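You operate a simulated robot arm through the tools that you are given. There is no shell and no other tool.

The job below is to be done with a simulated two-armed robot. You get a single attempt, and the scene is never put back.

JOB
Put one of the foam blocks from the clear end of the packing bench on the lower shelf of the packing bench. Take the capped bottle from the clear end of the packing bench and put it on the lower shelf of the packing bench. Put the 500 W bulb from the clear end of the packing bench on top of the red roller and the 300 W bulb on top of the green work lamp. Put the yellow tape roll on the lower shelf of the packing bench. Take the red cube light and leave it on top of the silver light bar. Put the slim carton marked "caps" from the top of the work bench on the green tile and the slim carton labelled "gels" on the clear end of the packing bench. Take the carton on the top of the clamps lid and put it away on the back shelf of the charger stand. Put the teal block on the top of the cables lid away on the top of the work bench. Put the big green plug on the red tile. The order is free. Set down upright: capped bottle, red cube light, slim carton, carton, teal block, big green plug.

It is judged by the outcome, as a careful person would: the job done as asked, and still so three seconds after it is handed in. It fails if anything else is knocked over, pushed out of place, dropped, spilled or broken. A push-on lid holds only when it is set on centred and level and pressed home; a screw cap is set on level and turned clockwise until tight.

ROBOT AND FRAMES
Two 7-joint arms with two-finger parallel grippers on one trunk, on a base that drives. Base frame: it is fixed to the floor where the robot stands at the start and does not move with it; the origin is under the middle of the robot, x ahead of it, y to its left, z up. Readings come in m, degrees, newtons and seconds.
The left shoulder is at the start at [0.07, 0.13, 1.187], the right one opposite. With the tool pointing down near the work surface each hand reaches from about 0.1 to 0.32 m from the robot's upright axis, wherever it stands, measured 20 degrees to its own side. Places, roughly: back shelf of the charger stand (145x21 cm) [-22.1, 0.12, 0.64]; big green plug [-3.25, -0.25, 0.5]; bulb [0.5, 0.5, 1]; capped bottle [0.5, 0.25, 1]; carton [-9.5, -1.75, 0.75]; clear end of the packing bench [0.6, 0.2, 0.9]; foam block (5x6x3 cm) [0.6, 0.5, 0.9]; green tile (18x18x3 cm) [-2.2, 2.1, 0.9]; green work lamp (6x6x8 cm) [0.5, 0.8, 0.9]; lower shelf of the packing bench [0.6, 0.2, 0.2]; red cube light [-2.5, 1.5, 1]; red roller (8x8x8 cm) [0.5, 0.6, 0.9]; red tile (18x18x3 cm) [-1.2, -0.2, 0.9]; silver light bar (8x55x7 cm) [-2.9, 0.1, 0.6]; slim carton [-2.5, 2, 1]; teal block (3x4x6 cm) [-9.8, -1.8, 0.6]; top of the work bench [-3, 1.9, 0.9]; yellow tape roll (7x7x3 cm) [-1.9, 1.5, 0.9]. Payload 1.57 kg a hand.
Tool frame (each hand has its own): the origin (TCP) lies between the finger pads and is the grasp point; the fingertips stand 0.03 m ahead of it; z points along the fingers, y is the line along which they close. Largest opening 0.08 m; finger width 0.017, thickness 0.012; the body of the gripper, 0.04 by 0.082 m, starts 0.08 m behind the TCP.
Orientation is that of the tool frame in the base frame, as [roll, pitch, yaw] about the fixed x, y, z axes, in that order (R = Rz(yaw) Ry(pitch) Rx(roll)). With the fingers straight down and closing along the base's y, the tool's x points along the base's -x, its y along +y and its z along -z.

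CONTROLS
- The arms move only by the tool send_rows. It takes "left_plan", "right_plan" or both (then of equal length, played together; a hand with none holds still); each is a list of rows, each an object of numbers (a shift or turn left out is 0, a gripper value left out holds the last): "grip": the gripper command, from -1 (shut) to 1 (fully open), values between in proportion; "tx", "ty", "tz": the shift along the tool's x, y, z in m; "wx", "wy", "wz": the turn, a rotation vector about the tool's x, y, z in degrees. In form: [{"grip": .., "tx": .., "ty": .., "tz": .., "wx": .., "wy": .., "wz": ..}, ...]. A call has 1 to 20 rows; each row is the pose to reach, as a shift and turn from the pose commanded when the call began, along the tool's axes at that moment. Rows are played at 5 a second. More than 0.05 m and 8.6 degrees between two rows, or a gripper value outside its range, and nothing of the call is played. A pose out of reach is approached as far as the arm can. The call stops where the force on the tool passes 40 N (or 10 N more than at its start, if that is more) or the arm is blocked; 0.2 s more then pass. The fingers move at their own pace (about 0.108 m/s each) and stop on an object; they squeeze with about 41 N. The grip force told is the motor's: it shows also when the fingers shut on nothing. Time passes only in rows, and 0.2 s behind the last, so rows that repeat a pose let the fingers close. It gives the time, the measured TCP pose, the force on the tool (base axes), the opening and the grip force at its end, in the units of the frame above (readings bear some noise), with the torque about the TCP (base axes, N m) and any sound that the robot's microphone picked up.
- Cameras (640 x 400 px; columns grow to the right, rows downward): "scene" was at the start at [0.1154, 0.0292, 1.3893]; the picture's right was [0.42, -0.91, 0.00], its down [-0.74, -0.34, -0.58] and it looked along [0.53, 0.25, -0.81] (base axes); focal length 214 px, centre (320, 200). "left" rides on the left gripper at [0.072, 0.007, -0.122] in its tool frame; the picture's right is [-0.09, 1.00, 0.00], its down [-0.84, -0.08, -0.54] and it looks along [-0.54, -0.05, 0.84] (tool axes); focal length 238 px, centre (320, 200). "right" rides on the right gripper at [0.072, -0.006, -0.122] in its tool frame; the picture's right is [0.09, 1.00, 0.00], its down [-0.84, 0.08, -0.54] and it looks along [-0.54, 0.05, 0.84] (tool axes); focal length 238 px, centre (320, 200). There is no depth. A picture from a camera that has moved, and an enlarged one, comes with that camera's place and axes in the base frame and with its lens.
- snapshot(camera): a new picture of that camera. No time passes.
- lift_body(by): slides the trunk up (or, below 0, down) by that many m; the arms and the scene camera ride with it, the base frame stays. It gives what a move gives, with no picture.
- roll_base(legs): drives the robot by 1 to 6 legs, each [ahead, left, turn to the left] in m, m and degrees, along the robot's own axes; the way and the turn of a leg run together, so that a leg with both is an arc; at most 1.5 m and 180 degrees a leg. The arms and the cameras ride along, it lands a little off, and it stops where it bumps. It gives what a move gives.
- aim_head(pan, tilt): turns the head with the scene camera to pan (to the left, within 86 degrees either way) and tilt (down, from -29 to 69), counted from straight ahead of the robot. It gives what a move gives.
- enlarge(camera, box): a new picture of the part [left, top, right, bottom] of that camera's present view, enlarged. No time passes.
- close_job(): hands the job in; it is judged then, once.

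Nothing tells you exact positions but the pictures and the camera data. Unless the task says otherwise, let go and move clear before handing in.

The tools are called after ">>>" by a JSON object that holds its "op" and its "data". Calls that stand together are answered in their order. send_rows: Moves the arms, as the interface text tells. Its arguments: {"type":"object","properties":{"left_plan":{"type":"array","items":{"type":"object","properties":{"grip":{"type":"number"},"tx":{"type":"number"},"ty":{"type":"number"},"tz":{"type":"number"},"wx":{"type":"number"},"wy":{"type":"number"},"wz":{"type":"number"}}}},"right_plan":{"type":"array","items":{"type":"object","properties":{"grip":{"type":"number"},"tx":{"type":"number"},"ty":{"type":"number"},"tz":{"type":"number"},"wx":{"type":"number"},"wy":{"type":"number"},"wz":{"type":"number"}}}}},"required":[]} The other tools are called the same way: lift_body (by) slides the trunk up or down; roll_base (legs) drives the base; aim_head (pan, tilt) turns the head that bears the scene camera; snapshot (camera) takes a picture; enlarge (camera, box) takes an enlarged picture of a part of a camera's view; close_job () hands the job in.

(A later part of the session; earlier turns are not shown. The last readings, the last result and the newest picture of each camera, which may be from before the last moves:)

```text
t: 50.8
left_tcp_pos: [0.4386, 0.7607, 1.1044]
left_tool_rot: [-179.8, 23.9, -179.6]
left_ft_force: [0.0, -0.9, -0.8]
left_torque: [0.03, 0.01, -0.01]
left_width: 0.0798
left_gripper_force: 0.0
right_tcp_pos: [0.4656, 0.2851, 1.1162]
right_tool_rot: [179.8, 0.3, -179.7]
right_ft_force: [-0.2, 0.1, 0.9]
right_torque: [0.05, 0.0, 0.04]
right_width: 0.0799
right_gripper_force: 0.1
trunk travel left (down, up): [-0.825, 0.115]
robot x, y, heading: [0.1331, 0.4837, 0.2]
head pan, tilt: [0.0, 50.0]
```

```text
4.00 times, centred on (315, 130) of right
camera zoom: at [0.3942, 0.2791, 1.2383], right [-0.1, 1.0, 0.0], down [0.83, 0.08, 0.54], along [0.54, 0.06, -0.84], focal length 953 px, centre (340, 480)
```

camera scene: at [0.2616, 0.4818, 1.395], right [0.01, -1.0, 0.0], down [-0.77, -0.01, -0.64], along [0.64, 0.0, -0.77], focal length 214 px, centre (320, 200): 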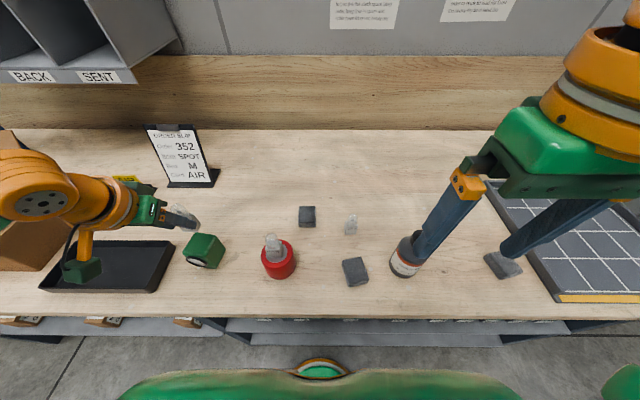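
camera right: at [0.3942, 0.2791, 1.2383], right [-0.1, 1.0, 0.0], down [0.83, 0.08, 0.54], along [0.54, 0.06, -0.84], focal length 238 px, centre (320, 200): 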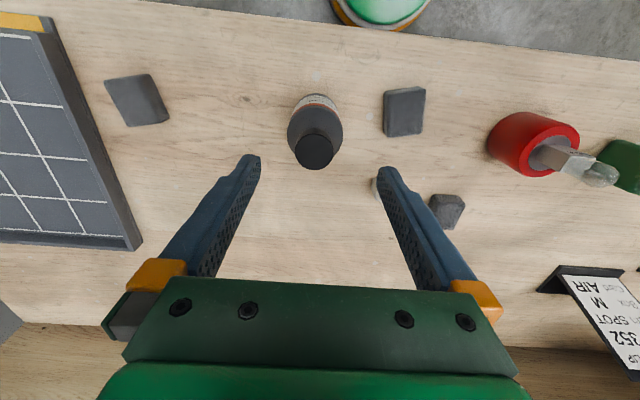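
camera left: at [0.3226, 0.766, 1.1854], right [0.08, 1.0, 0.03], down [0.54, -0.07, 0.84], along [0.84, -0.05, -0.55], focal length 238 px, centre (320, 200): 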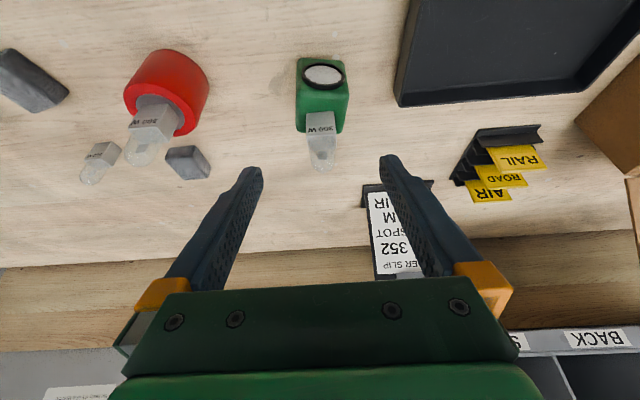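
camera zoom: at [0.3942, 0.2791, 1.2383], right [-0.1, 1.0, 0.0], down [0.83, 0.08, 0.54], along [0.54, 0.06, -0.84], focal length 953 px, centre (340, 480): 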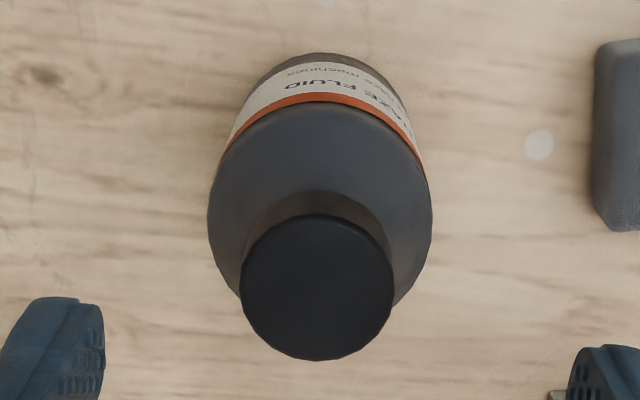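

The bottle body is ~6.5–7 cm wide, so centring matters. Body centre is near (0.481, 0.281). I'll adjust and lower partway to verify.

>>> {"op": "send_rows", "data": {"right_plan": [{"tx": -0.0155, "ty": -0.004}, {"tx": -0.0155, "ty": -0.004, "tz": 0.03}, {"tx": -0.0155, "ty": -0.004, "tz": 0.06}, {"tx": -0.0155, "ty": -0.004, "tz": 0.06}]}}

>>> {"op": "snapshot", "data": {"camera": "right"}}

>>> {"op": "enlarge", "data": {"camera": "scene", "box": [360, 190, 480, 290]}}

```text
t: 51.8
left_tcp_pos: [0.4396, 0.7599, 1.1027]
left_tool_rot: [-179.9, 24.0, -179.6]
left_ft_force: [-0.5, -0.2, 0.0]
left_torque: [-0.01, 0.03, 0.01]
left_width: 0.0799
left_gripper_force: 0.0
right_tcp_pos: [0.482, 0.2811, 1.0565]
right_tool_rot: [179.8, 0.1, -179.7]
right_ft_force: [-0.1, -0.1, -0.4]
right_torque: [0.01, -0.02, 0.02]
right_width: 0.0802
right_gripper_force: 0.0
trunk travel left (down, up): [-0.825, 0.115]
robot x, y, heading: [0.1338, 0.4823, 0.6]
head pan, tilt: [0.0, 50.0]
```

```text
taken
camera right: at [0.4108, 0.2752, 1.1783], right [-0.1, 1.0, 0.0], down [0.84, 0.08, 0.54], along [0.54, 0.06, -0.84], focal length 238 px, centre (320, 200)
```

right: 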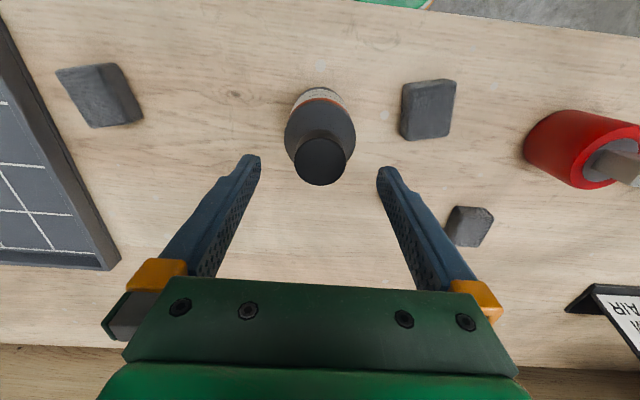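

```text
4.00 times, centred on (420, 240) of scene
camera zoom: at [0.2611, 0.4818, 1.3951], right [0.01, -1.0, 0.0], down [-0.77, -0.01, -0.64], along [0.64, 0.0, -0.77], focal length 858 px, centre (-80, 40)
```

zoom: 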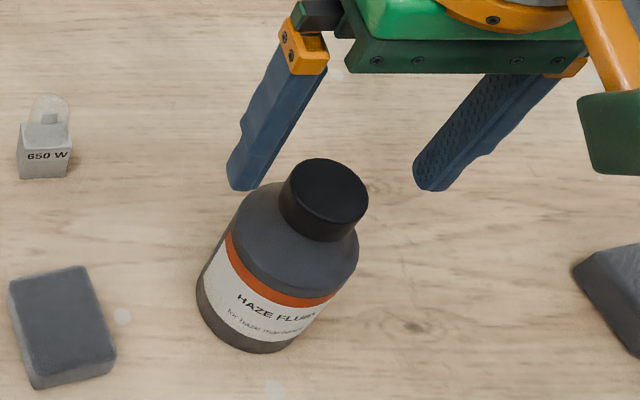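

Centred well. Lowering over the bottle and gripping its body.

>>> {"op": "send_rows", "data": {"right_plan": [{"tz": 0.02}, {"tz": 0.04}, {"tz": 0.06}, {"tz": 0.08}, {"tz": 0.098}, {"tz": 0.098}, {"tz": 0.098, "grip": 0.4}, {"tz": 0.098, "grip": -0.2}, {"tz": 0.098, "grip": -1}, {"tz": 0.098, "grip": -1}]}}

>>> {"op": "snapshot", "data": {"camera": "right"}}

>>> {"op": "enlarge", "data": {"camera": "scene", "box": [360, 190, 480, 290]}}

```text
t: 54.0
left_tcp_pos: [0.4386, 0.7594, 1.1024]
left_tool_rot: [-179.8, 24.0, -179.6]
left_ft_force: [0.2, 0.9, 0.2]
left_torque: [-0.02, 0.0, 0.01]
left_width: 0.08
left_gripper_force: 0.1
right_tcp_pos: [0.4807, 0.2844, 0.9575]
right_tool_rot: [179.8, 0.1, -179.6]
right_ft_force: [0.0, 0.2, -0.1]
right_torque: [-0.01, -0.01, 0.0]
right_width: 0.0631
right_gripper_force: 40.9
trunk travel left (down, up): [-0.825, 0.115]
robot x, y, heading: [0.1334, 0.4804, 0.5]
head pan, tilt: [0.0, 50.0]
```

```text
taken
camera right: at [0.4096, 0.2782, 1.0802], right [-0.1, 1.0, 0.0], down [0.84, 0.08, 0.54], along [0.54, 0.06, -0.84], focal length 238 px, centre (320, 200)
```

right: 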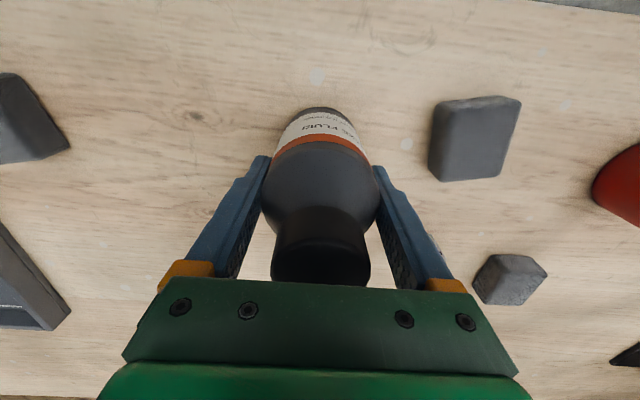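

```text
4.00 times, centred on (420, 240) of scene
camera zoom: at [0.2614, 0.4815, 1.395], right [0.01, -1.0, 0.0], down [-0.77, 0.0, -0.64], along [0.64, 0.0, -0.77], focal length 858 px, centre (-80, 40)
```

zoom: 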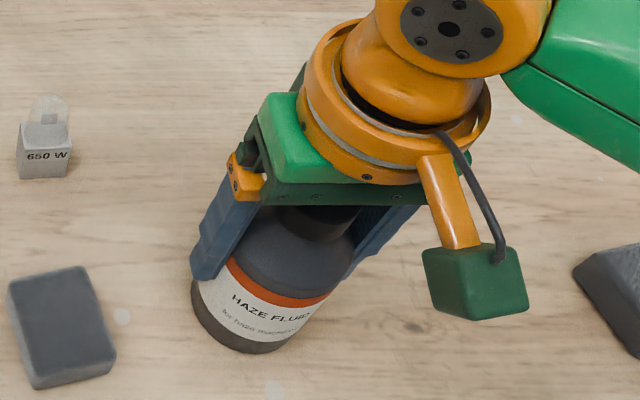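

Bottle gripped (6.3 cm). I'll lift it, raise the left hand well clear of the bulbs and level it, then shift right to pick the foam block near (0.45, 0.385) with the left hand.

>>> {"op": "send_rows", "data": {"left_plan": [{"tz": -0.03, "wy": 6}, {"tz": -0.06, "wy": 12}, {"tz": -0.08, "wy": 18}, {"tz": -0.1, "wy": 24}, {"tz": -0.1, "wy": 24}], "right_plan": [{"tz": -0.03}, {"tz": -0.06}, {"tz": -0.1}, {"tz": -0.14}, {"tz": -0.17, "tx": 0.03}]}}

>>> {"op": "roll_base", "data": {"legs": [[0, -0.28, 0]]}}

>>> {"op": "send_rows", "data": {"left_plan": [{"tz": 0.0}, {"tz": 0.0}]}}

>>> {"op": "snapshot", "data": {"camera": "left"}}

>>> {"op": "snapshot", "data": {"camera": "scene"}}

```text
t: 55.2
left_tcp_pos: [0.3965, 0.7604, 1.196]
left_tool_rot: [-179.8, 0.1, -179.6]
left_ft_force: [-0.7, 0.5, -0.7]
left_torque: [0.02, -0.04, 0.0]
left_width: 0.08
left_gripper_force: 0.2
right_tcp_pos: [0.448, 0.2857, 1.128]
right_tool_rot: [179.8, 0.1, -179.6]
right_ft_force: [-0.5, 0.2, -3.2]
right_torque: [0.04, 0.01, 0.01]
right_width: 0.0631
right_gripper_force: 40.8
trunk travel left (down, up): [-0.825, 0.115]
robot x, y, heading: [0.1381, 0.4854, 0.3]
head pan, tilt: [0.0, 50.0]
```

```text
t: 57.2
left_tcp_pos: [0.3998, 0.471, 1.1955]
left_tool_rot: [-179.7, 0.1, -179.4]
left_ft_force: [0.7, -0.2, 1.3]
left_torque: [0.0, 0.0, -0.01]
left_width: 0.0801
left_gripper_force: 0.1
right_tcp_pos: [0.454, -0.0024, 1.127]
right_tool_rot: [180.0, 0.1, -179.4]
right_ft_force: [-0.4, -0.1, -2.8]
right_torque: [-0.01, 0.0, 0.0]
right_width: 0.0632
right_gripper_force: 41.4
trunk travel left (down, up): [-0.825, 0.115]
robot x, y, heading: [0.1371, 0.1904, 0.6]
head pan, tilt: [0.0, 50.0]
```

```text
t: 57.8
left_tcp_pos: [0.4001, 0.468, 1.1953]
left_tool_rot: [-179.8, 0.1, -179.4]
left_ft_force: [0.0, -0.3, -0.5]
left_torque: [0.01, 0.02, -0.01]
left_width: 0.0799
left_gripper_force: 0.1
right_tcp_pos: [0.4538, -0.0038, 1.1273]
right_tool_rot: [180.0, 0.1, -179.3]
right_ft_force: [0.2, -0.1, -1.8]
right_torque: [-0.02, 0.0, 0.01]
right_width: 0.063
right_gripper_force: 41.0
trunk travel left (down, up): [-0.825, 0.115]
robot x, y, heading: [0.1356, 0.1899, 0.4]
head pan, tilt: [0.0, 50.0]
```

```text
taken
camera left: at [0.3285, 0.4759, 1.3164], right [0.08, 1.0, 0.0], down [0.84, -0.07, 0.54], along [0.54, -0.05, -0.84], focal length 238 px, centre (320, 200)
```

left: 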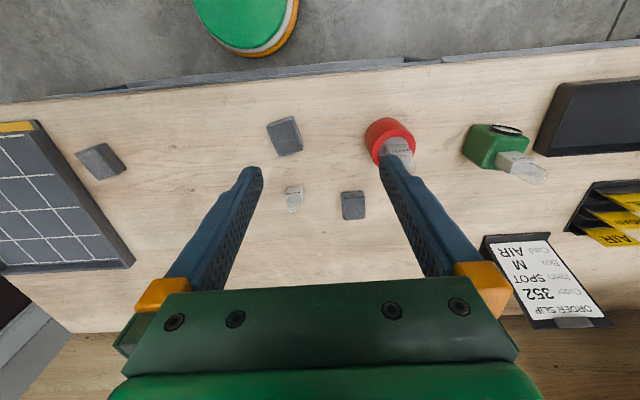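

```text
taken
camera scene: at [0.2641, 0.1904, 1.395], right [0.01, -1.0, 0.0], down [-0.77, -0.01, -0.64], along [0.64, 0.01, -0.77], focal length 214 px, centre (320, 200)
```

scene: 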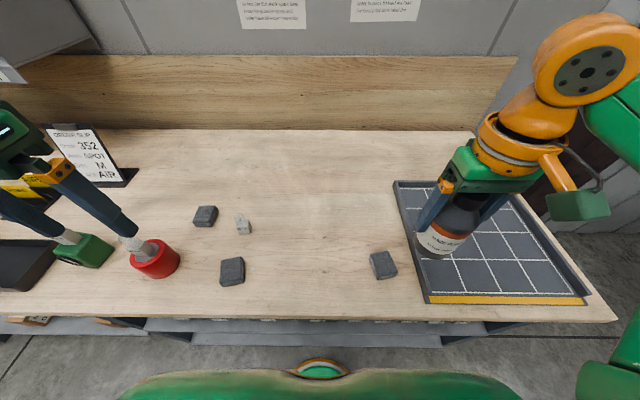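

>>> {"op": "enlarge", "data": {"camera": "left", "box": [244, 100, 324, 170]}}

>>> {"op": "enlarge", "data": {"camera": "scene", "box": [180, 190, 280, 300]}}

```text
5.71 times, centred on (284, 135) of left
camera zoom: at [0.3285, 0.4759, 1.3164], right [0.08, 1.0, 0.0], down [0.84, -0.07, 0.54], along [0.54, -0.05, -0.84], focal length 1362 px, centre (526, 571)
```

zoom: 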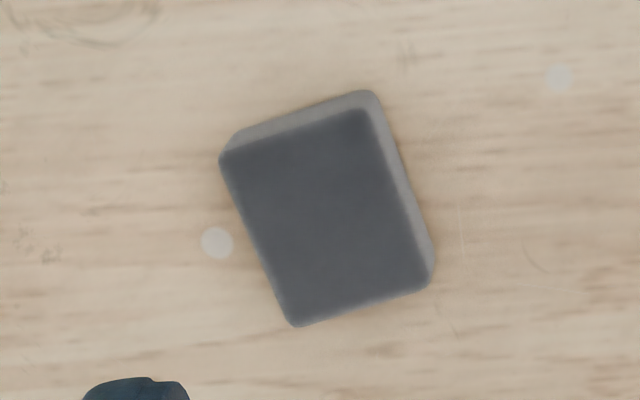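

```text
3.64 times, centred on (230, 245) of scene
camera zoom: at [0.2641, 0.1904, 1.395], right [0.01, -1.0, 0.0], down [-0.77, -0.01, -0.64], along [0.64, 0.01, -0.77], focal length 780 px, centre (647, 36)
```

zoom: 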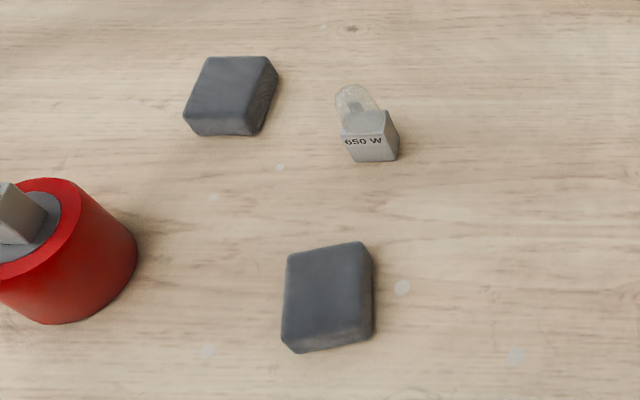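

The foam block is centred near (0.457, 0.403), yawed about 12.5°. I'll align the left hand and descend to just above it.

>>> {"op": "send_rows", "data": {"left_plan": [{"tx": -0.0285, "ty": -0.0325, "wz": -6.25}, {"tx": -0.057, "ty": -0.065, "wz": -12.5}, {"tx": -0.057, "ty": -0.065, "tz": 0.045, "wz": -12.5}, {"tx": -0.057, "ty": -0.065, "tz": 0.09, "wz": -12.5}, {"tx": -0.057, "ty": -0.065, "tz": 0.135, "wz": -12.5}, {"tx": -0.057, "ty": -0.065, "tz": 0.18, "wz": -12.5}, {"tx": -0.057, "ty": -0.065, "tz": 0.22, "wz": -12.5}, {"tx": -0.057, "ty": -0.065, "tz": 0.22, "wz": -12.5}]}}

>>> {"op": "snapshot", "data": {"camera": "left"}}

```text
t: 59.6
left_tcp_pos: [0.4576, 0.4044, 0.975]
left_tool_rot: [-179.8, 0.1, -167.0]
left_ft_force: [1.4, -0.5, -0.6]
left_torque: [0.01, -0.03, 0.01]
left_width: 0.0801
left_gripper_force: 0.0
right_tcp_pos: [0.4542, -0.0056, 1.1263]
right_tool_rot: [179.8, 0.1, -179.4]
right_ft_force: [-0.7, 0.2, -2.9]
right_torque: [0.0, 0.03, 0.01]
right_width: 0.0629
right_gripper_force: 41.3
trunk travel left (down, up): [-0.825, 0.115]
robot x, y, heading: [0.1343, 0.1863, 0.4]
head pan, tilt: [0.0, 50.0]
```

```text
taken
camera left: at [0.3864, 0.395, 1.0968], right [-0.14, 0.99, 0.0], down [0.83, 0.12, 0.54], along [0.54, 0.07, -0.84], focal length 238 px, centre (320, 200)
```

left: 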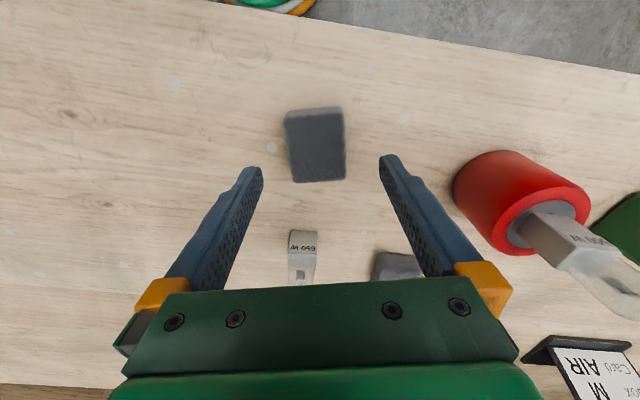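

>>> {"op": "send_rows", "data": {"left_plan": [{"tz": 0.025}, {"tz": 0.05}, {"tz": 0.05}, {"tz": 0.05, "grip": 0.2}, {"tz": 0.05, "grip": -0.4}, {"tz": 0.05, "grip": -1}, {"tz": 0.05, "grip": -1}, {"tz": 0.0, "grip": -1}, {"tz": -0.05, "grip": -1}, {"tz": -0.1, "grip": -1}, {"tz": -0.15, "grip": -1}, {"tz": -0.18, "grip": -1}]}}

>>> {"op": "snapshot", "data": {"camera": "left"}}

```text
t: 62.2
left_tcp_pos: [0.4597, 0.4091, 1.1553]
left_tool_rot: [-179.8, -0.2, -167.0]
left_ft_force: [0.1, 0.5, 0.0]
left_torque: [0.0, 0.0, 0.0]
left_width: 0.0472
left_gripper_force: 41.3
right_tcp_pos: [0.4542, -0.0057, 1.1269]
right_tool_rot: [179.9, 0.1, -179.4]
right_ft_force: [0.4, 0.1, -3.0]
right_torque: [0.01, 0.02, 0.05]
right_width: 0.0627
right_gripper_force: 41.1
trunk travel left (down, up): [-0.825, 0.115]
robot x, y, heading: [0.1328, 0.1911, 0.6]
head pan, tilt: [0.0, 50.0]
```

```text
taken
camera left: at [0.3883, 0.399, 1.2759], right [-0.13, 0.99, 0.0], down [0.83, 0.11, 0.54], along [0.54, 0.07, -0.84], focal length 238 px, centre (320, 200)
```

left: 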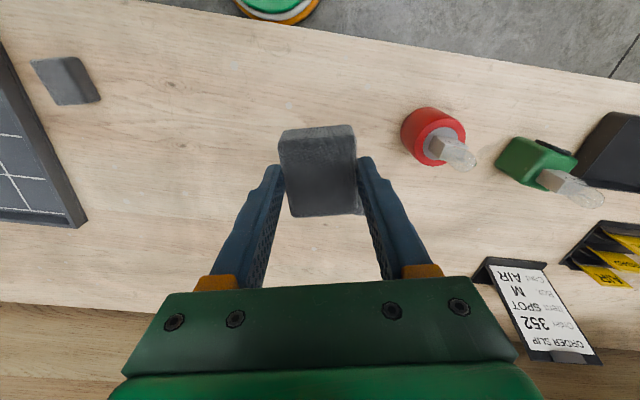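

Foam is held too. I'll back away from the bench, lower the trunk, and look at the lower shelf.

>>> {"op": "roll_base", "data": {"legs": [[-0.5, 0, 0]]}}

>>> {"op": "lift_body", "data": {"by": -0.6}}

>>> {"op": "aim_head", "data": {"pan": 0, "tilt": 40}}

>>> {"op": "snapshot", "data": {"camera": "scene"}}

>>> {"op": "snapshot", "data": {"camera": "left"}}

>>> {"op": "snapshot", "data": {"camera": "right"}}

```text
t: 65.1
left_tcp_pos: [-0.0342, 0.4036, 1.1538]
left_tool_rot: [-179.9, -0.1, -167.4]
left_ft_force: [-0.7, 0.2, -0.3]
left_torque: [0.01, 0.03, -0.02]
left_width: 0.0472
left_gripper_force: 40.8
right_tcp_pos: [-0.0446, -0.01, 1.1268]
right_tool_rot: [179.8, 0.0, 179.9]
right_ft_force: [0.2, -0.5, -2.8]
right_torque: [0.03, -0.01, 0.01]
right_width: 0.063
right_gripper_force: 40.9
trunk travel left (down, up): [-0.825, 0.115]
robot x, y, heading: [-0.3592, 0.1856, -0.1]
head pan, tilt: [0.0, 50.0]
```

```text
refused: -0.6 is not a number from -0.4 to 0.4
```

```text
t: 65.8
left_tcp_pos: [-0.0356, 0.4016, 1.1536]
left_tool_rot: [-179.9, 0.0, -167.5]
left_ft_force: [0.6, -0.2, -0.1]
left_torque: [0.0, -0.01, 0.02]
left_width: 0.0471
left_gripper_force: 40.9
right_tcp_pos: [-0.0461, -0.0104, 1.1272]
right_tool_rot: [179.8, 0.1, -180.0]
right_ft_force: [0.2, 1.4, -3.4]
right_torque: [0.01, 0.0, -0.02]
right_width: 0.0627
right_gripper_force: 41.0
trunk travel left (down, up): [-0.825, 0.115]
robot x, y, heading: [-0.3594, 0.1858, 0.1]
head pan, tilt: [0.0, 40.0]
```

```text
taken
camera scene: at [-0.2254, 0.1853, 1.4091], right [0.0, -1.0, 0.0], down [-0.64, 0.0, -0.77], along [0.77, 0.0, -0.64], focal length 214 px, centre (320, 200)
```

scene: 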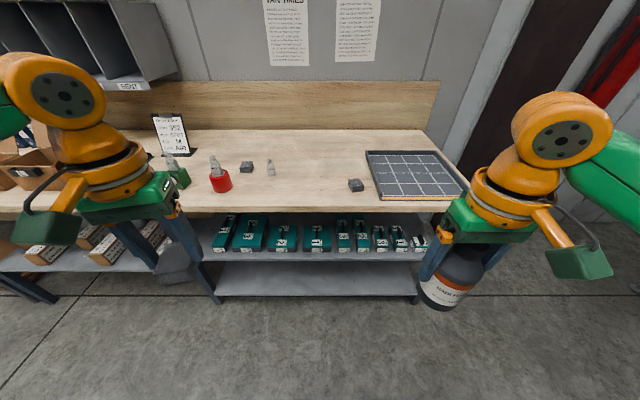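

```text
taken
camera left: at [-0.1063, 0.3939, 1.2751], right [-0.13, 0.99, 0.0], down [0.83, 0.11, 0.54], along [0.54, 0.07, -0.84], focal length 238 px, centre (320, 200)
```

left: 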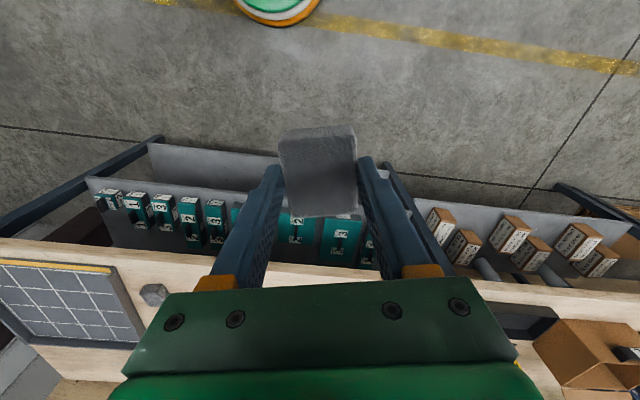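

```text
taken
camera right: at [-0.1165, -0.0172, 1.2491], right [-0.09, 1.0, 0.0], down [0.84, 0.08, 0.54], along [0.54, 0.05, -0.84], focal length 238 px, centre (320, 200)
```

right: 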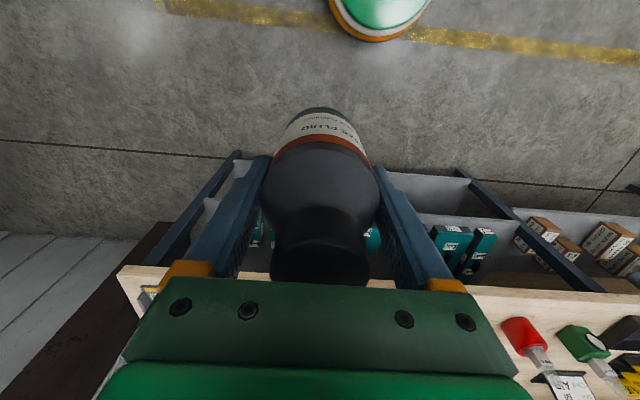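

The shelf with teal boxes is a middle one; the lower shelf beneath is empty. I'll lower the trunk in two steps and look at it level.

>>> {"op": "lift_body", "data": {"by": -0.4}}

>>> {"op": "lift_body", "data": {"by": -0.3}}

>>> {"op": "aim_head", "data": {"pan": 0, "tilt": 20}}

>>> {"op": "snapshot", "data": {"camera": "scene"}}

```text
t: 69.7
left_tcp_pos: [-0.0356, 0.4014, 0.7532]
left_tool_rot: [-179.8, 0.1, -167.6]
left_ft_force: [-0.1, 0.0, -0.1]
left_torque: [0.0, 0.01, 0.0]
left_width: 0.0474
left_gripper_force: 41.3
right_tcp_pos: [-0.0453, -0.0108, 0.7272]
right_tool_rot: [179.8, 0.1, -180.0]
right_ft_force: [1.0, -1.0, -2.5]
right_torque: [0.01, -0.02, -0.01]
right_width: 0.063
right_gripper_force: 41.3
trunk travel left (down, up): [-0.425, 0.515]
robot x, y, heading: [-0.3576, 0.1847, 0.3]
head pan, tilt: [0.0, 40.0]
```

```text
t: 72.7
left_tcp_pos: [-0.0362, 0.4036, 0.4539]
left_tool_rot: [-179.9, -0.1, -167.4]
left_ft_force: [0.7, 0.1, 0.1]
left_torque: [-0.05, -0.01, 0.02]
left_width: 0.0471
left_gripper_force: 41.1
right_tcp_pos: [-0.046, -0.0106, 0.4275]
right_tool_rot: [179.7, 0.0, 180.0]
right_ft_force: [-0.1, 0.8, -2.8]
right_torque: [-0.01, 0.03, -0.03]
right_width: 0.0628
right_gripper_force: 40.6
trunk travel left (down, up): [-0.125, 0.815]
robot x, y, heading: [-0.3598, 0.1901, -0.4]
head pan, tilt: [0.0, 40.0]
```

```text
t: 73.5
left_tcp_pos: [-0.0361, 0.4019, 0.4543]
left_tool_rot: [179.9, 0.1, -167.6]
left_ft_force: [0.2, -0.6, 0.5]
left_torque: [0.01, 0.0, -0.03]
left_width: 0.047
left_gripper_force: 41.1
right_tcp_pos: [-0.0464, -0.0112, 0.428]
right_tool_rot: [179.8, 0.2, -180.0]
right_ft_force: [-0.7, -0.2, -2.5]
right_torque: [-0.01, -0.01, 0.01]
right_width: 0.063
right_gripper_force: 41.2
trunk travel left (down, up): [-0.125, 0.815]
robot x, y, heading: [-0.3643, 0.1863, -0.1]
head pan, tilt: [0.0, 20.0]
```

```text
taken
camera scene: at [-0.2177, 0.1855, 0.7405], right [0.0, -1.0, 0.0], down [-0.34, 0.0, -0.94], along [0.94, 0.0, -0.34], focal length 214 px, centre (320, 200)
```

scene: 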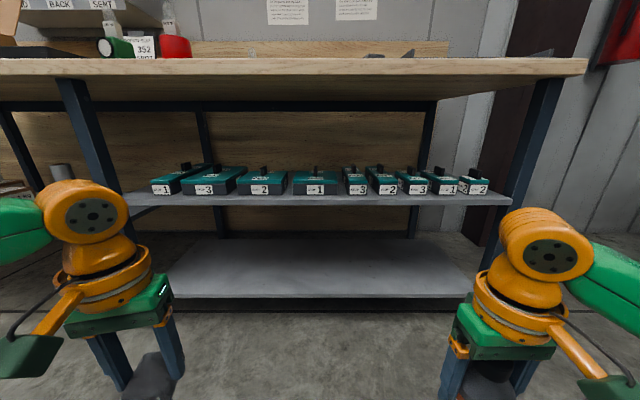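

The lower shelf is empty and clear; the middle shelf sits about 0.3 m above it. I'll zoom to measure the shelf edges precisely.

>>> {"op": "enlarge", "data": {"camera": "scene", "box": [240, 180, 400, 310]}}

>>> {"op": "enlarge", "data": {"camera": "scene", "box": [440, 160, 600, 290]}}

>>> {"op": "snapshot", "data": {"camera": "left"}}

>>> {"op": "snapshot", "data": {"camera": "right"}}

```text
3.08 times, centred on (320, 245) of scene
camera zoom: at [-0.2177, 0.1855, 0.7405], right [0.0, -1.0, 0.0], down [-0.34, 0.0, -0.94], along [0.94, 0.0, -0.34], focal length 660 px, centre (320, 62)
```

zoom: 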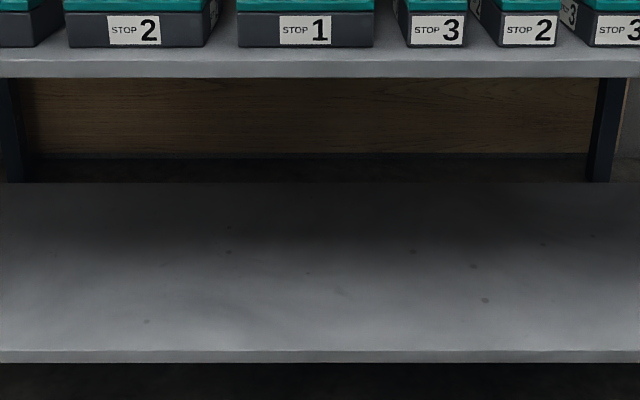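

```text
3.08 times, centred on (520, 225) of scene
camera zoom: at [-0.2177, 0.1855, 0.7405], right [0.0, -1.0, 0.0], down [-0.34, 0.0, -0.94], along [0.94, 0.0, -0.34], focal length 660 px, centre (-295, 123)
```

zoom: 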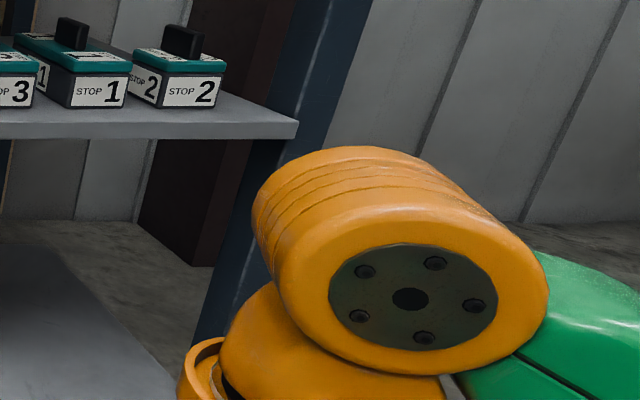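

```text
taken
camera left: at [-0.1068, 0.3941, 0.5751], right [-0.13, 0.99, 0.0], down [0.83, 0.11, 0.54], along [0.54, 0.07, -0.84], focal length 238 px, centre (320, 200)
```

left: 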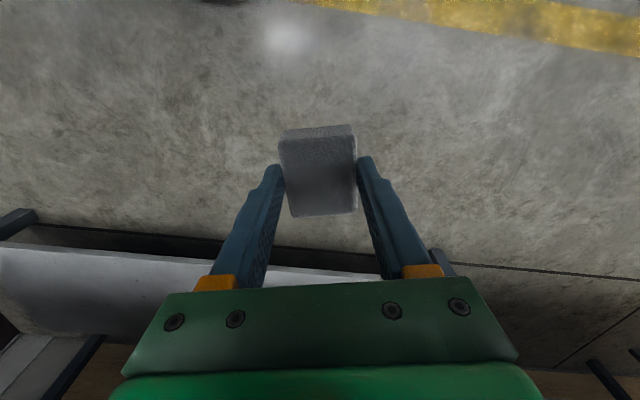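

```text
taken
camera right: at [-0.117, -0.0171, 0.5492], right [-0.09, 1.0, 0.0], down [0.84, 0.08, 0.54], along [0.54, 0.05, -0.84], focal length 238 px, centre (320, 200)
```

right: 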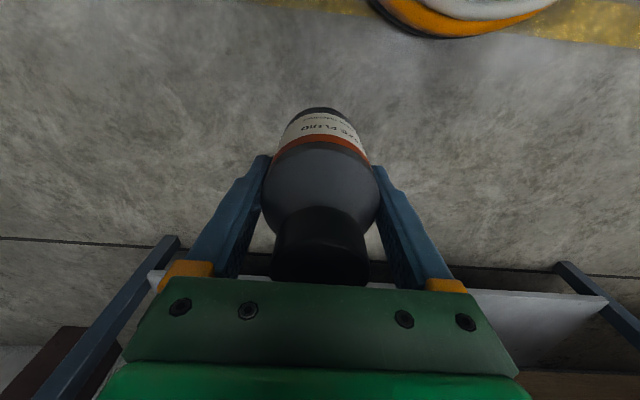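

The lower shelf top is near z 0.18 and the middle shelf's underside near 0.51, with fronts at about x 0.37. I'll place the foam first: retract the right hand, lower further, and extend the left hand before driving in.

>>> {"op": "lift_body", "data": {"by": -0.1}}

>>> {"op": "send_rows", "data": {"left_plan": [{"tz": 0.03, "tx": -0.0195, "ty": -0.0044}, {"tz": 0.06, "tx": -0.039, "ty": -0.0088}, {"tz": 0.09, "tx": -0.0585, "ty": -0.0131}, {"tz": 0.116, "tx": -0.078, "ty": -0.0175}, {"tz": 0.116, "tx": -0.078, "ty": -0.0175}], "right_plan": [{"tx": 0.025}, {"tx": 0.05}, {"tx": 0.075}, {"tx": 0.1}, {"tx": 0.1}]}}

>>> {"op": "snapshot", "data": {"camera": "scene"}}

>>> {"op": "snapshot", "data": {"camera": "left"}}

```text
t: 74.8
left_tcp_pos: [-0.0366, 0.4034, 0.3547]
left_tool_rot: [180.0, -0.1, -167.4]
left_ft_force: [-0.3, -0.1, -0.6]
left_torque: [-0.02, -0.01, -0.01]
left_width: 0.0473
left_gripper_force: 41.3
right_tcp_pos: [-0.0454, -0.0114, 0.3269]
right_tool_rot: [179.8, 0.1, 180.0]
right_ft_force: [0.7, 0.6, -3.5]
right_torque: [-0.02, 0.0, 0.02]
right_width: 0.0626
right_gripper_force: 41.4
trunk travel left (down, up): [-0.025, 0.915]
robot x, y, heading: [-0.3612, 0.1876, 0.1]
head pan, tilt: [0.0, 20.0]
```

```text
t: 76.0
left_tcp_pos: [0.0452, 0.4024, 0.2398]
left_tool_rot: [-179.8, -0.1, -167.4]
left_ft_force: [0.5, -0.3, 0.2]
left_torque: [-0.02, 0.0, -0.01]
left_width: 0.0472
left_gripper_force: 41.4
right_tcp_pos: [-0.1485, -0.0097, 0.3276]
right_tool_rot: [179.9, 0.1, 180.0]
right_ft_force: [0.9, 0.0, -2.3]
right_torque: [-0.01, -0.05, -0.01]
right_width: 0.0629
right_gripper_force: 41.5
trunk travel left (down, up): [-0.025, 0.915]
robot x, y, heading: [-0.3632, 0.187, -0.1]
head pan, tilt: [0.0, 20.0]
```

```text
taken
camera scene: at [-0.2179, 0.1855, 0.6406], right [0.0, -1.0, 0.0], down [-0.34, 0.0, -0.94], along [0.94, 0.0, -0.34], focal length 214 px, centre (320, 200)
```

scene: 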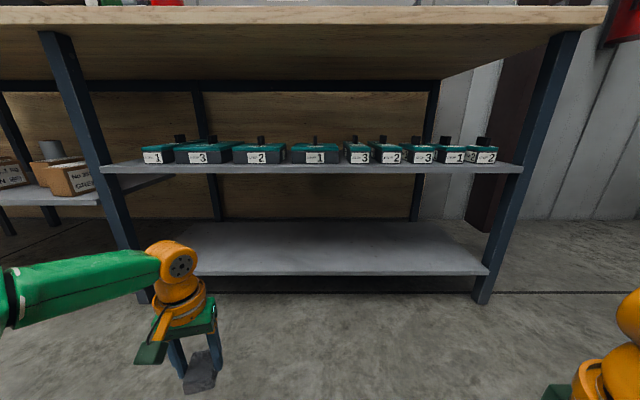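

```text
taken
camera left: at [-0.0265, 0.3942, 0.3619], right [-0.13, 0.99, 0.0], down [0.83, 0.11, 0.54], along [0.54, 0.07, -0.84], focal length 238 px, centre (320, 200)
```

left: 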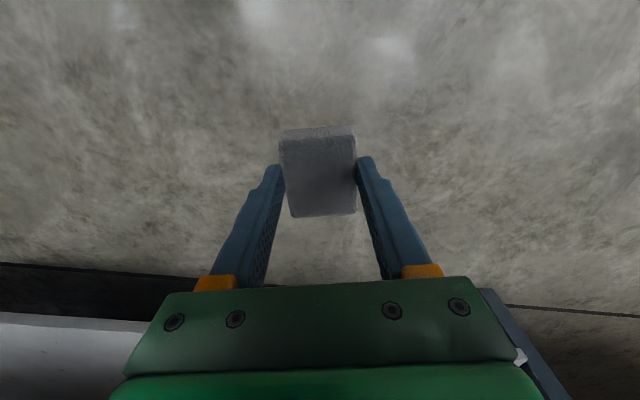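

>>> {"op": "enlarge", "data": {"camera": "scene", "box": [260, 150, 420, 290]}}

```text
2.86 times, centred on (340, 220) of scene
camera zoom: at [-0.2179, 0.1855, 0.6406], right [0.0, -1.0, 0.0], down [-0.34, 0.0, -0.94], along [0.94, 0.0, -0.34], focal length 613 px, centre (263, 143)
```

zoom: 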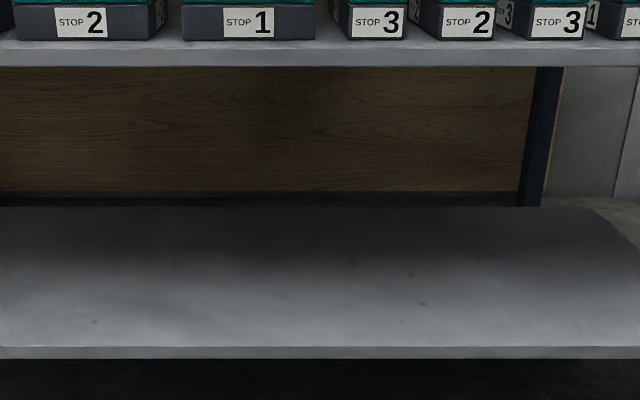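

Triangulating from two heights: shelf fronts at about x 0.40, lower shelf z ≈ 0.15, middle shelf underside ≈ 0.50. I'll lower the foam slightly and drive in.

>>> {"op": "send_rows", "data": {"left_plan": [{"tz": 0.01}, {"tz": 0.018}, {"tz": 0.018}]}}

>>> {"op": "roll_base", "data": {"legs": [[0.3, 0, 0]]}}

>>> {"op": "snapshot", "data": {"camera": "scene"}}

>>> {"op": "snapshot", "data": {"camera": "left"}}

```text
t: 76.8
left_tcp_pos: [0.0427, 0.4029, 0.221]
left_tool_rot: [-179.9, -0.1, -167.5]
left_ft_force: [-0.6, -0.9, 0.0]
left_torque: [0.03, -0.02, 0.02]
left_width: 0.0472
left_gripper_force: 41.3
right_tcp_pos: [-0.1453, -0.0096, 0.3285]
right_tool_rot: [179.8, 0.1, 179.9]
right_ft_force: [1.0, -0.6, -2.9]
right_torque: [-0.02, -0.01, 0.0]
right_width: 0.0631
right_gripper_force: 41.4
trunk travel left (down, up): [-0.025, 0.915]
robot x, y, heading: [-0.362, 0.1837, 0.2]
head pan, tilt: [0.0, 20.0]
```

```text
t: 78.9
left_tcp_pos: [0.341, 0.4077, 0.2214]
left_tool_rot: [-179.8, -0.1, -167.1]
left_ft_force: [0.3, 0.2, 0.2]
left_torque: [-0.01, -0.01, 0.0]
left_width: 0.0473
left_gripper_force: 41.3
right_tcp_pos: [0.1543, -0.0083, 0.3277]
right_tool_rot: [179.8, 0.2, -179.6]
right_ft_force: [-0.4, -0.2, -4.0]
right_torque: [0.02, 0.01, 0.01]
right_width: 0.0628
right_gripper_force: 41.3
trunk travel left (down, up): [-0.025, 0.915]
robot x, y, heading: [-0.0648, 0.1892, 0.5]
head pan, tilt: [0.0, 20.0]
```

```text
taken
camera scene: at [0.0807, 0.1876, 0.6406], right [0.01, -1.0, 0.0], down [-0.34, 0.0, -0.94], along [0.94, 0.01, -0.34], focal length 214 px, centre (320, 200)
```

scene: 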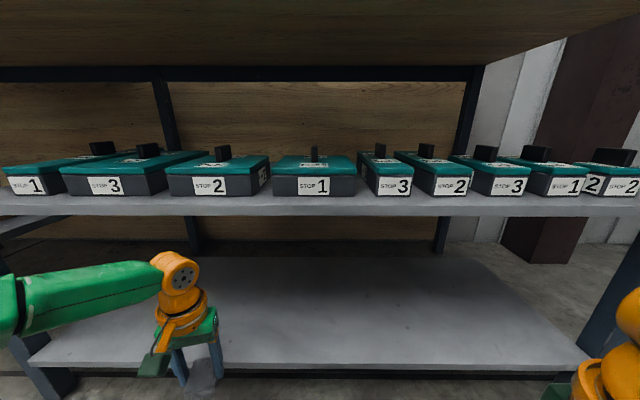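

```text
taken
camera left: at [0.2697, 0.3981, 0.3421], right [-0.13, 0.99, 0.0], down [0.83, 0.11, 0.54], along [0.54, 0.07, -0.84], focal length 238 px, centre (320, 200)
```

left: 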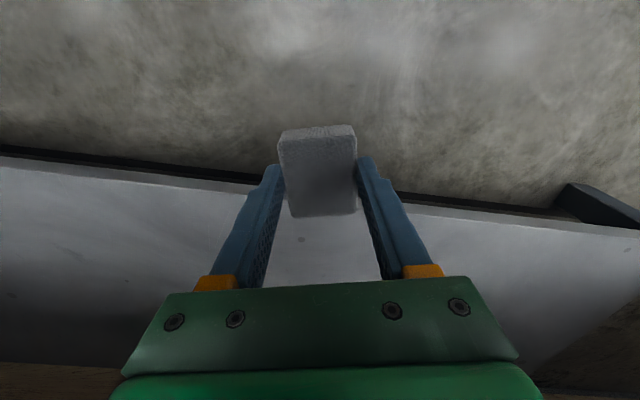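

>>> {"op": "roll_base", "data": {"legs": [[0.14, 0, 0]]}}

>>> {"op": "snapshot", "data": {"camera": "left"}}

>>> {"op": "snapshot", "data": {"camera": "scene"}}

```text
t: 80.4
left_tcp_pos: [0.4769, 0.4094, 0.2194]
left_tool_rot: [180.0, -0.4, -167.1]
left_ft_force: [-0.2, -0.2, 0.4]
left_torque: [0.01, 0.0, 0.0]
left_width: 0.0472
left_gripper_force: 41.1
right_tcp_pos: [0.294, -0.0057, 0.3278]
right_tool_rot: [179.9, 0.1, -179.3]
right_ft_force: [0.1, -0.7, -3.4]
right_torque: [0.02, 0.04, -0.01]
right_width: 0.0629
right_gripper_force: 40.6
trunk travel left (down, up): [-0.025, 0.915]
robot x, y, heading: [0.0777, 0.192, 0.7]
head pan, tilt: [0.0, 20.0]
stopped in leg 1: the robot was blocked; the commanded pose is now the measured one
```

```text
taken
camera left: at [0.4072, 0.4001, 0.3412], right [-0.13, 0.99, 0.0], down [0.84, 0.11, 0.54], along [0.53, 0.07, -0.84], focal length 238 px, centre (320, 200)
```

left: 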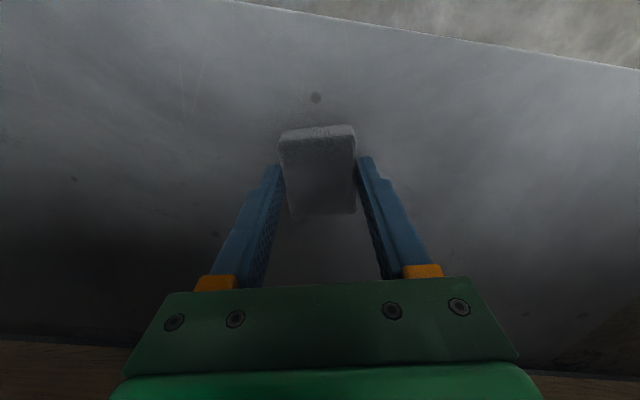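

```text
taken
camera scene: at [0.22, 0.189, 0.6408], right [0.01, -1.0, 0.0], down [-0.34, 0.0, -0.94], along [0.94, 0.01, -0.34], focal length 214 px, centre (320, 200)
```

scene: 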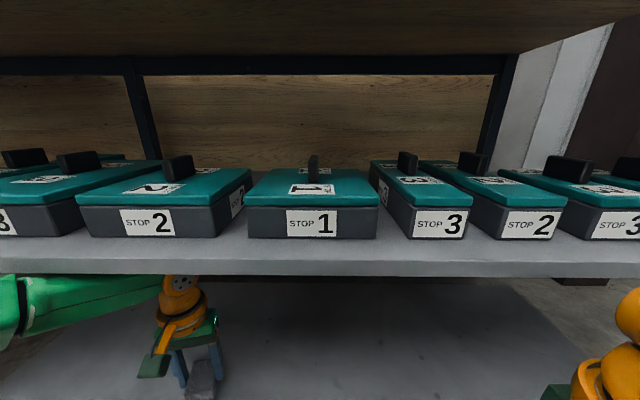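

The base stopped right at the destination (something touched lightly), with the foam well over the shelf. I'll lower the foam gently until contact.

>>> {"op": "send_rows", "data": {"left_plan": [{"tz": 0.006}, {"tz": 0.012}, {"tz": 0.018}, {"tz": 0.018}]}}

>>> {"op": "snapshot", "data": {"camera": "left"}}

```text
t: 81.4
left_tcp_pos: [0.478, 0.4095, 0.2065]
left_tool_rot: [-180.0, 0.1, -166.9]
left_ft_force: [-3.7, 1.5, 21.7]
left_torque: [-0.02, 0.14, 0.02]
left_width: 0.0472
left_gripper_force: 41.5
right_tcp_pos: [0.2933, -0.0067, 0.3284]
right_tool_rot: [179.7, 0.3, -179.4]
right_ft_force: [-0.8, 0.2, -2.6]
right_torque: [0.01, 0.01, 0.02]
right_width: 0.0628
right_gripper_force: 40.6
trunk travel left (down, up): [-0.025, 0.915]
robot x, y, heading: [0.0789, 0.1908, 0.9]
head pan, tilt: [0.0, 20.0]
```

```text
taken
camera left: at [0.4067, 0.3999, 0.3264], right [-0.13, 0.99, 0.0], down [0.83, 0.11, 0.54], along [0.54, 0.07, -0.84], focal length 238 px, centre (320, 200)
```

left: 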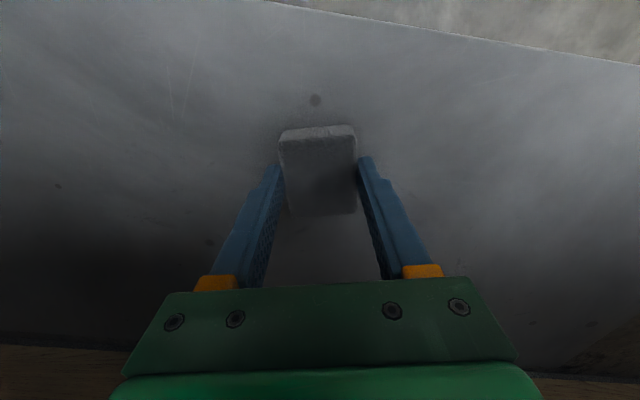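

Contact: shelf top ≈ 0.17. Relieve slightly, release, and withdraw upward a little.

>>> {"op": "send_rows", "data": {"left_plan": [{"tz": -0.004}, {"tz": -0.004, "grip": 0.2}, {"tz": -0.004, "grip": 1}, {"tz": -0.004, "grip": 1}, {"tz": -0.02, "grip": 1}, {"tz": -0.03, "grip": 1}, {"tz": -0.03, "grip": 1}]}}

>>> {"op": "snapshot", "data": {"camera": "left"}}

```text
t: 83.0
left_tcp_pos: [0.4767, 0.4071, 0.2244]
left_tool_rot: [-180.0, -1.0, -167.2]
left_ft_force: [0.2, -1.2, 0.7]
left_torque: [0.0, 0.0, -0.01]
left_width: 0.0799
left_gripper_force: 0.0
right_tcp_pos: [0.2948, -0.0068, 0.3262]
right_tool_rot: [-179.9, -0.4, -179.3]
right_ft_force: [-0.5, -0.5, -2.1]
right_torque: [0.02, 0.0, -0.01]
right_width: 0.063
right_gripper_force: 40.7
trunk travel left (down, up): [-0.025, 0.915]
robot x, y, heading: [0.0749, 0.1838, 0.5]
head pan, tilt: [0.0, 20.0]
```

```text
taken
camera left: at [0.4077, 0.3981, 0.3469], right [-0.13, 0.99, 0.0], down [0.84, 0.11, 0.53], along [0.52, 0.07, -0.85], focal length 238 px, centre (320, 200)
```

left: 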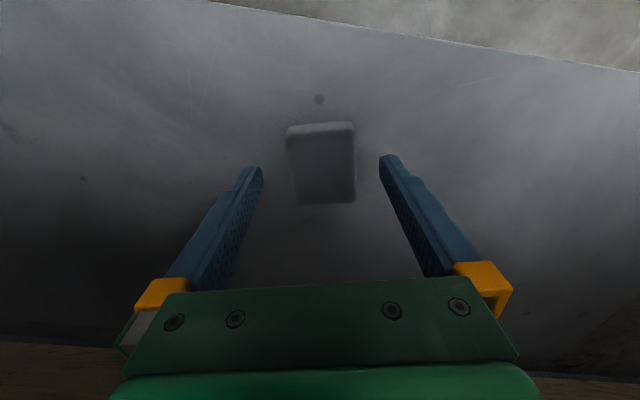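

The wrist seems to be touching the middle shelf underside. I'll lower 1 cm and withdraw horizontally along the gripper's own axis, fingers straddling the foam.

>>> {"op": "send_rows", "data": {"left_plan": [{"tz": 0.014}, {"tz": 0.014}, {"tz": 0.014, "tx": 0.03}, {"tz": 0.014, "tx": 0.06}, {"tz": 0.014, "tx": 0.09}, {"tz": 0.014, "tx": 0.12}, {"tz": 0.014, "tx": 0.12}]}}

>>> {"op": "snapshot", "data": {"camera": "left"}}

>>> {"op": "snapshot", "data": {"camera": "scene"}}

```text
t: 84.6
left_tcp_pos: [0.3618, 0.3803, 0.2186]
left_tool_rot: [180.0, -0.3, -167.0]
left_ft_force: [-0.1, 0.6, -0.6]
left_torque: [0.01, 0.01, 0.03]
left_width: 0.0801
left_gripper_force: 0.1
right_tcp_pos: [0.2943, -0.0067, 0.3279]
right_tool_rot: [179.8, 0.1, -179.3]
right_ft_force: [-0.2, 0.7, -4.1]
right_torque: [-0.04, 0.01, 0.03]
right_width: 0.0628
right_gripper_force: 40.6
trunk travel left (down, up): [-0.025, 0.915]
robot x, y, heading: [0.0759, 0.1889, 0.9]
head pan, tilt: [0.0, 20.0]
```

```text
taken
camera left: at [0.2906, 0.3709, 0.3406], right [-0.13, 0.99, 0.0], down [0.84, 0.11, 0.54], along [0.53, 0.07, -0.84], focal length 238 px, centre (320, 200)
```

left: 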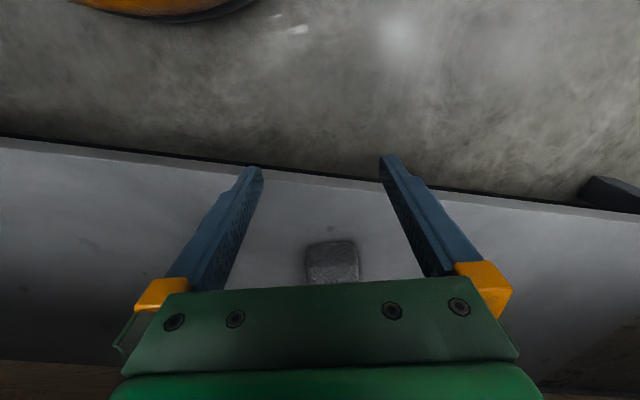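

```text
taken
camera scene: at [0.2203, 0.1887, 0.6406], right [0.01, -1.0, 0.0], down [-0.34, 0.0, -0.94], along [0.94, 0.01, -0.34], focal length 214 px, centre (320, 200)
```

scene: 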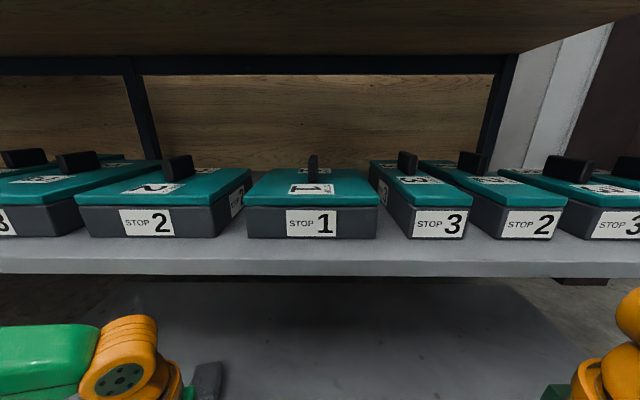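

The foam is on the lower shelf. The vertical grasp of the bottle is too tall for this gap, so I'll back off, stand the bottle on the floor briefly, and regrasp it with a tilted tool.

>>> {"op": "roll_base", "data": {"legs": [[-0.4, 0, 0]]}}

>>> {"op": "send_rows", "data": {"right_plan": [{"tx": -0.026, "tz": 0.033}, {"tx": -0.052, "tz": 0.066}, {"tx": -0.078, "tz": 0.099}, {"tx": -0.104, "tz": 0.132}, {"tx": -0.13, "tz": 0.165}, {"tx": -0.156, "tz": 0.198}, {"tx": -0.18, "tz": 0.225}, {"tx": -0.18, "tz": 0.225}]}}

>>> {"op": "aim_head", "data": {"pan": -25, "tilt": 50}}

>>> {"op": "snapshot", "data": {"camera": "scene"}}

```text
t: 87.1
left_tcp_pos: [-0.0485, 0.3762, 0.2188]
left_tool_rot: [-180.0, -0.2, -166.9]
left_ft_force: [-0.7, 0.4, -0.3]
left_torque: [0.01, 0.0, 0.04]
left_width: 0.0797
left_gripper_force: 0.0
right_tcp_pos: [-0.1144, -0.0104, 0.3272]
right_tool_rot: [179.8, 0.0, -179.1]
right_ft_force: [-0.8, -0.9, -2.5]
right_torque: [-0.01, -0.02, -0.04]
right_width: 0.0628
right_gripper_force: 41.3
trunk travel left (down, up): [-0.025, 0.915]
robot x, y, heading: [-0.3327, 0.1818, 0.8]
head pan, tilt: [0.0, 20.0]
```

```text
t: 88.9
left_tcp_pos: [-0.0493, 0.375, 0.2192]
left_tool_rot: [180.0, -0.3, -166.7]
left_ft_force: [0.9, 0.0, -0.2]
left_torque: [0.0, -0.02, -0.01]
left_width: 0.0803
left_gripper_force: 0.1
right_tcp_pos: [0.0677, -0.0098, 0.1019]
right_tool_rot: [179.7, 0.0, -179.1]
right_ft_force: [0.3, -0.7, -2.4]
right_torque: [0.02, 0.01, 0.0]
right_width: 0.0628
right_gripper_force: 40.8
trunk travel left (down, up): [-0.025, 0.915]
robot x, y, heading: [-0.3318, 0.1808, 0.9]
head pan, tilt: [0.0, 20.0]
```

```text
t: 89.9
left_tcp_pos: [-0.0502, 0.3767, 0.2196]
left_tool_rot: [-180.0, -0.3, -166.6]
left_ft_force: [-0.6, 1.1, -0.1]
left_torque: [-0.01, 0.0, 0.02]
left_width: 0.0797
left_gripper_force: 0.0
right_tcp_pos: [0.0674, -0.01, 0.1031]
right_tool_rot: [179.8, 0.1, -179.1]
right_ft_force: [-0.5, -0.3, -2.9]
right_torque: [-0.01, -0.01, -0.01]
right_width: 0.0628
right_gripper_force: 41.2
trunk travel left (down, up): [-0.025, 0.915]
robot x, y, heading: [-0.33, 0.1818, 0.7]
head pan, tilt: [-25.0, 50.0]
```

```text
taken
camera scene: at [-0.2122, 0.1509, 0.5951], right [-0.41, -0.91, 0.0], down [-0.7, 0.31, -0.64], along [0.59, -0.26, -0.77], focal length 214 px, centre (320, 200)
```

scene: 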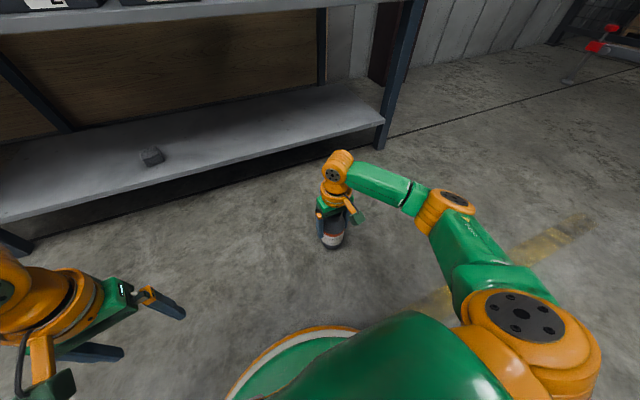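

>>> {"op": "send_rows", "data": {"right_plan": [{"tz": 0.015}, {"tz": 0.025}, {"tz": 0.029}, {"tz": 0.029}]}}

```text
t: 90.9
left_tcp_pos: [-0.0495, 0.3768, 0.2206]
left_tool_rot: [-179.9, -0.2, -166.8]
left_ft_force: [-0.6, 0.1, 0.1]
left_torque: [0.0, -0.02, 0.04]
left_width: 0.0802
left_gripper_force: 0.0
right_tcp_pos: [0.0676, -0.0092, 0.0768]
right_tool_rot: [180.0, 0.4, -179.2]
right_ft_force: [-2.9, -1.5, 26.6]
right_torque: [-0.2, 0.78, -0.12]
right_width: 0.063
right_gripper_force: 40.8
trunk travel left (down, up): [-0.025, 0.915]
robot x, y, heading: [-0.3329, 0.1813, 1.1]
head pan, tilt: [-25.0, 50.0]
```

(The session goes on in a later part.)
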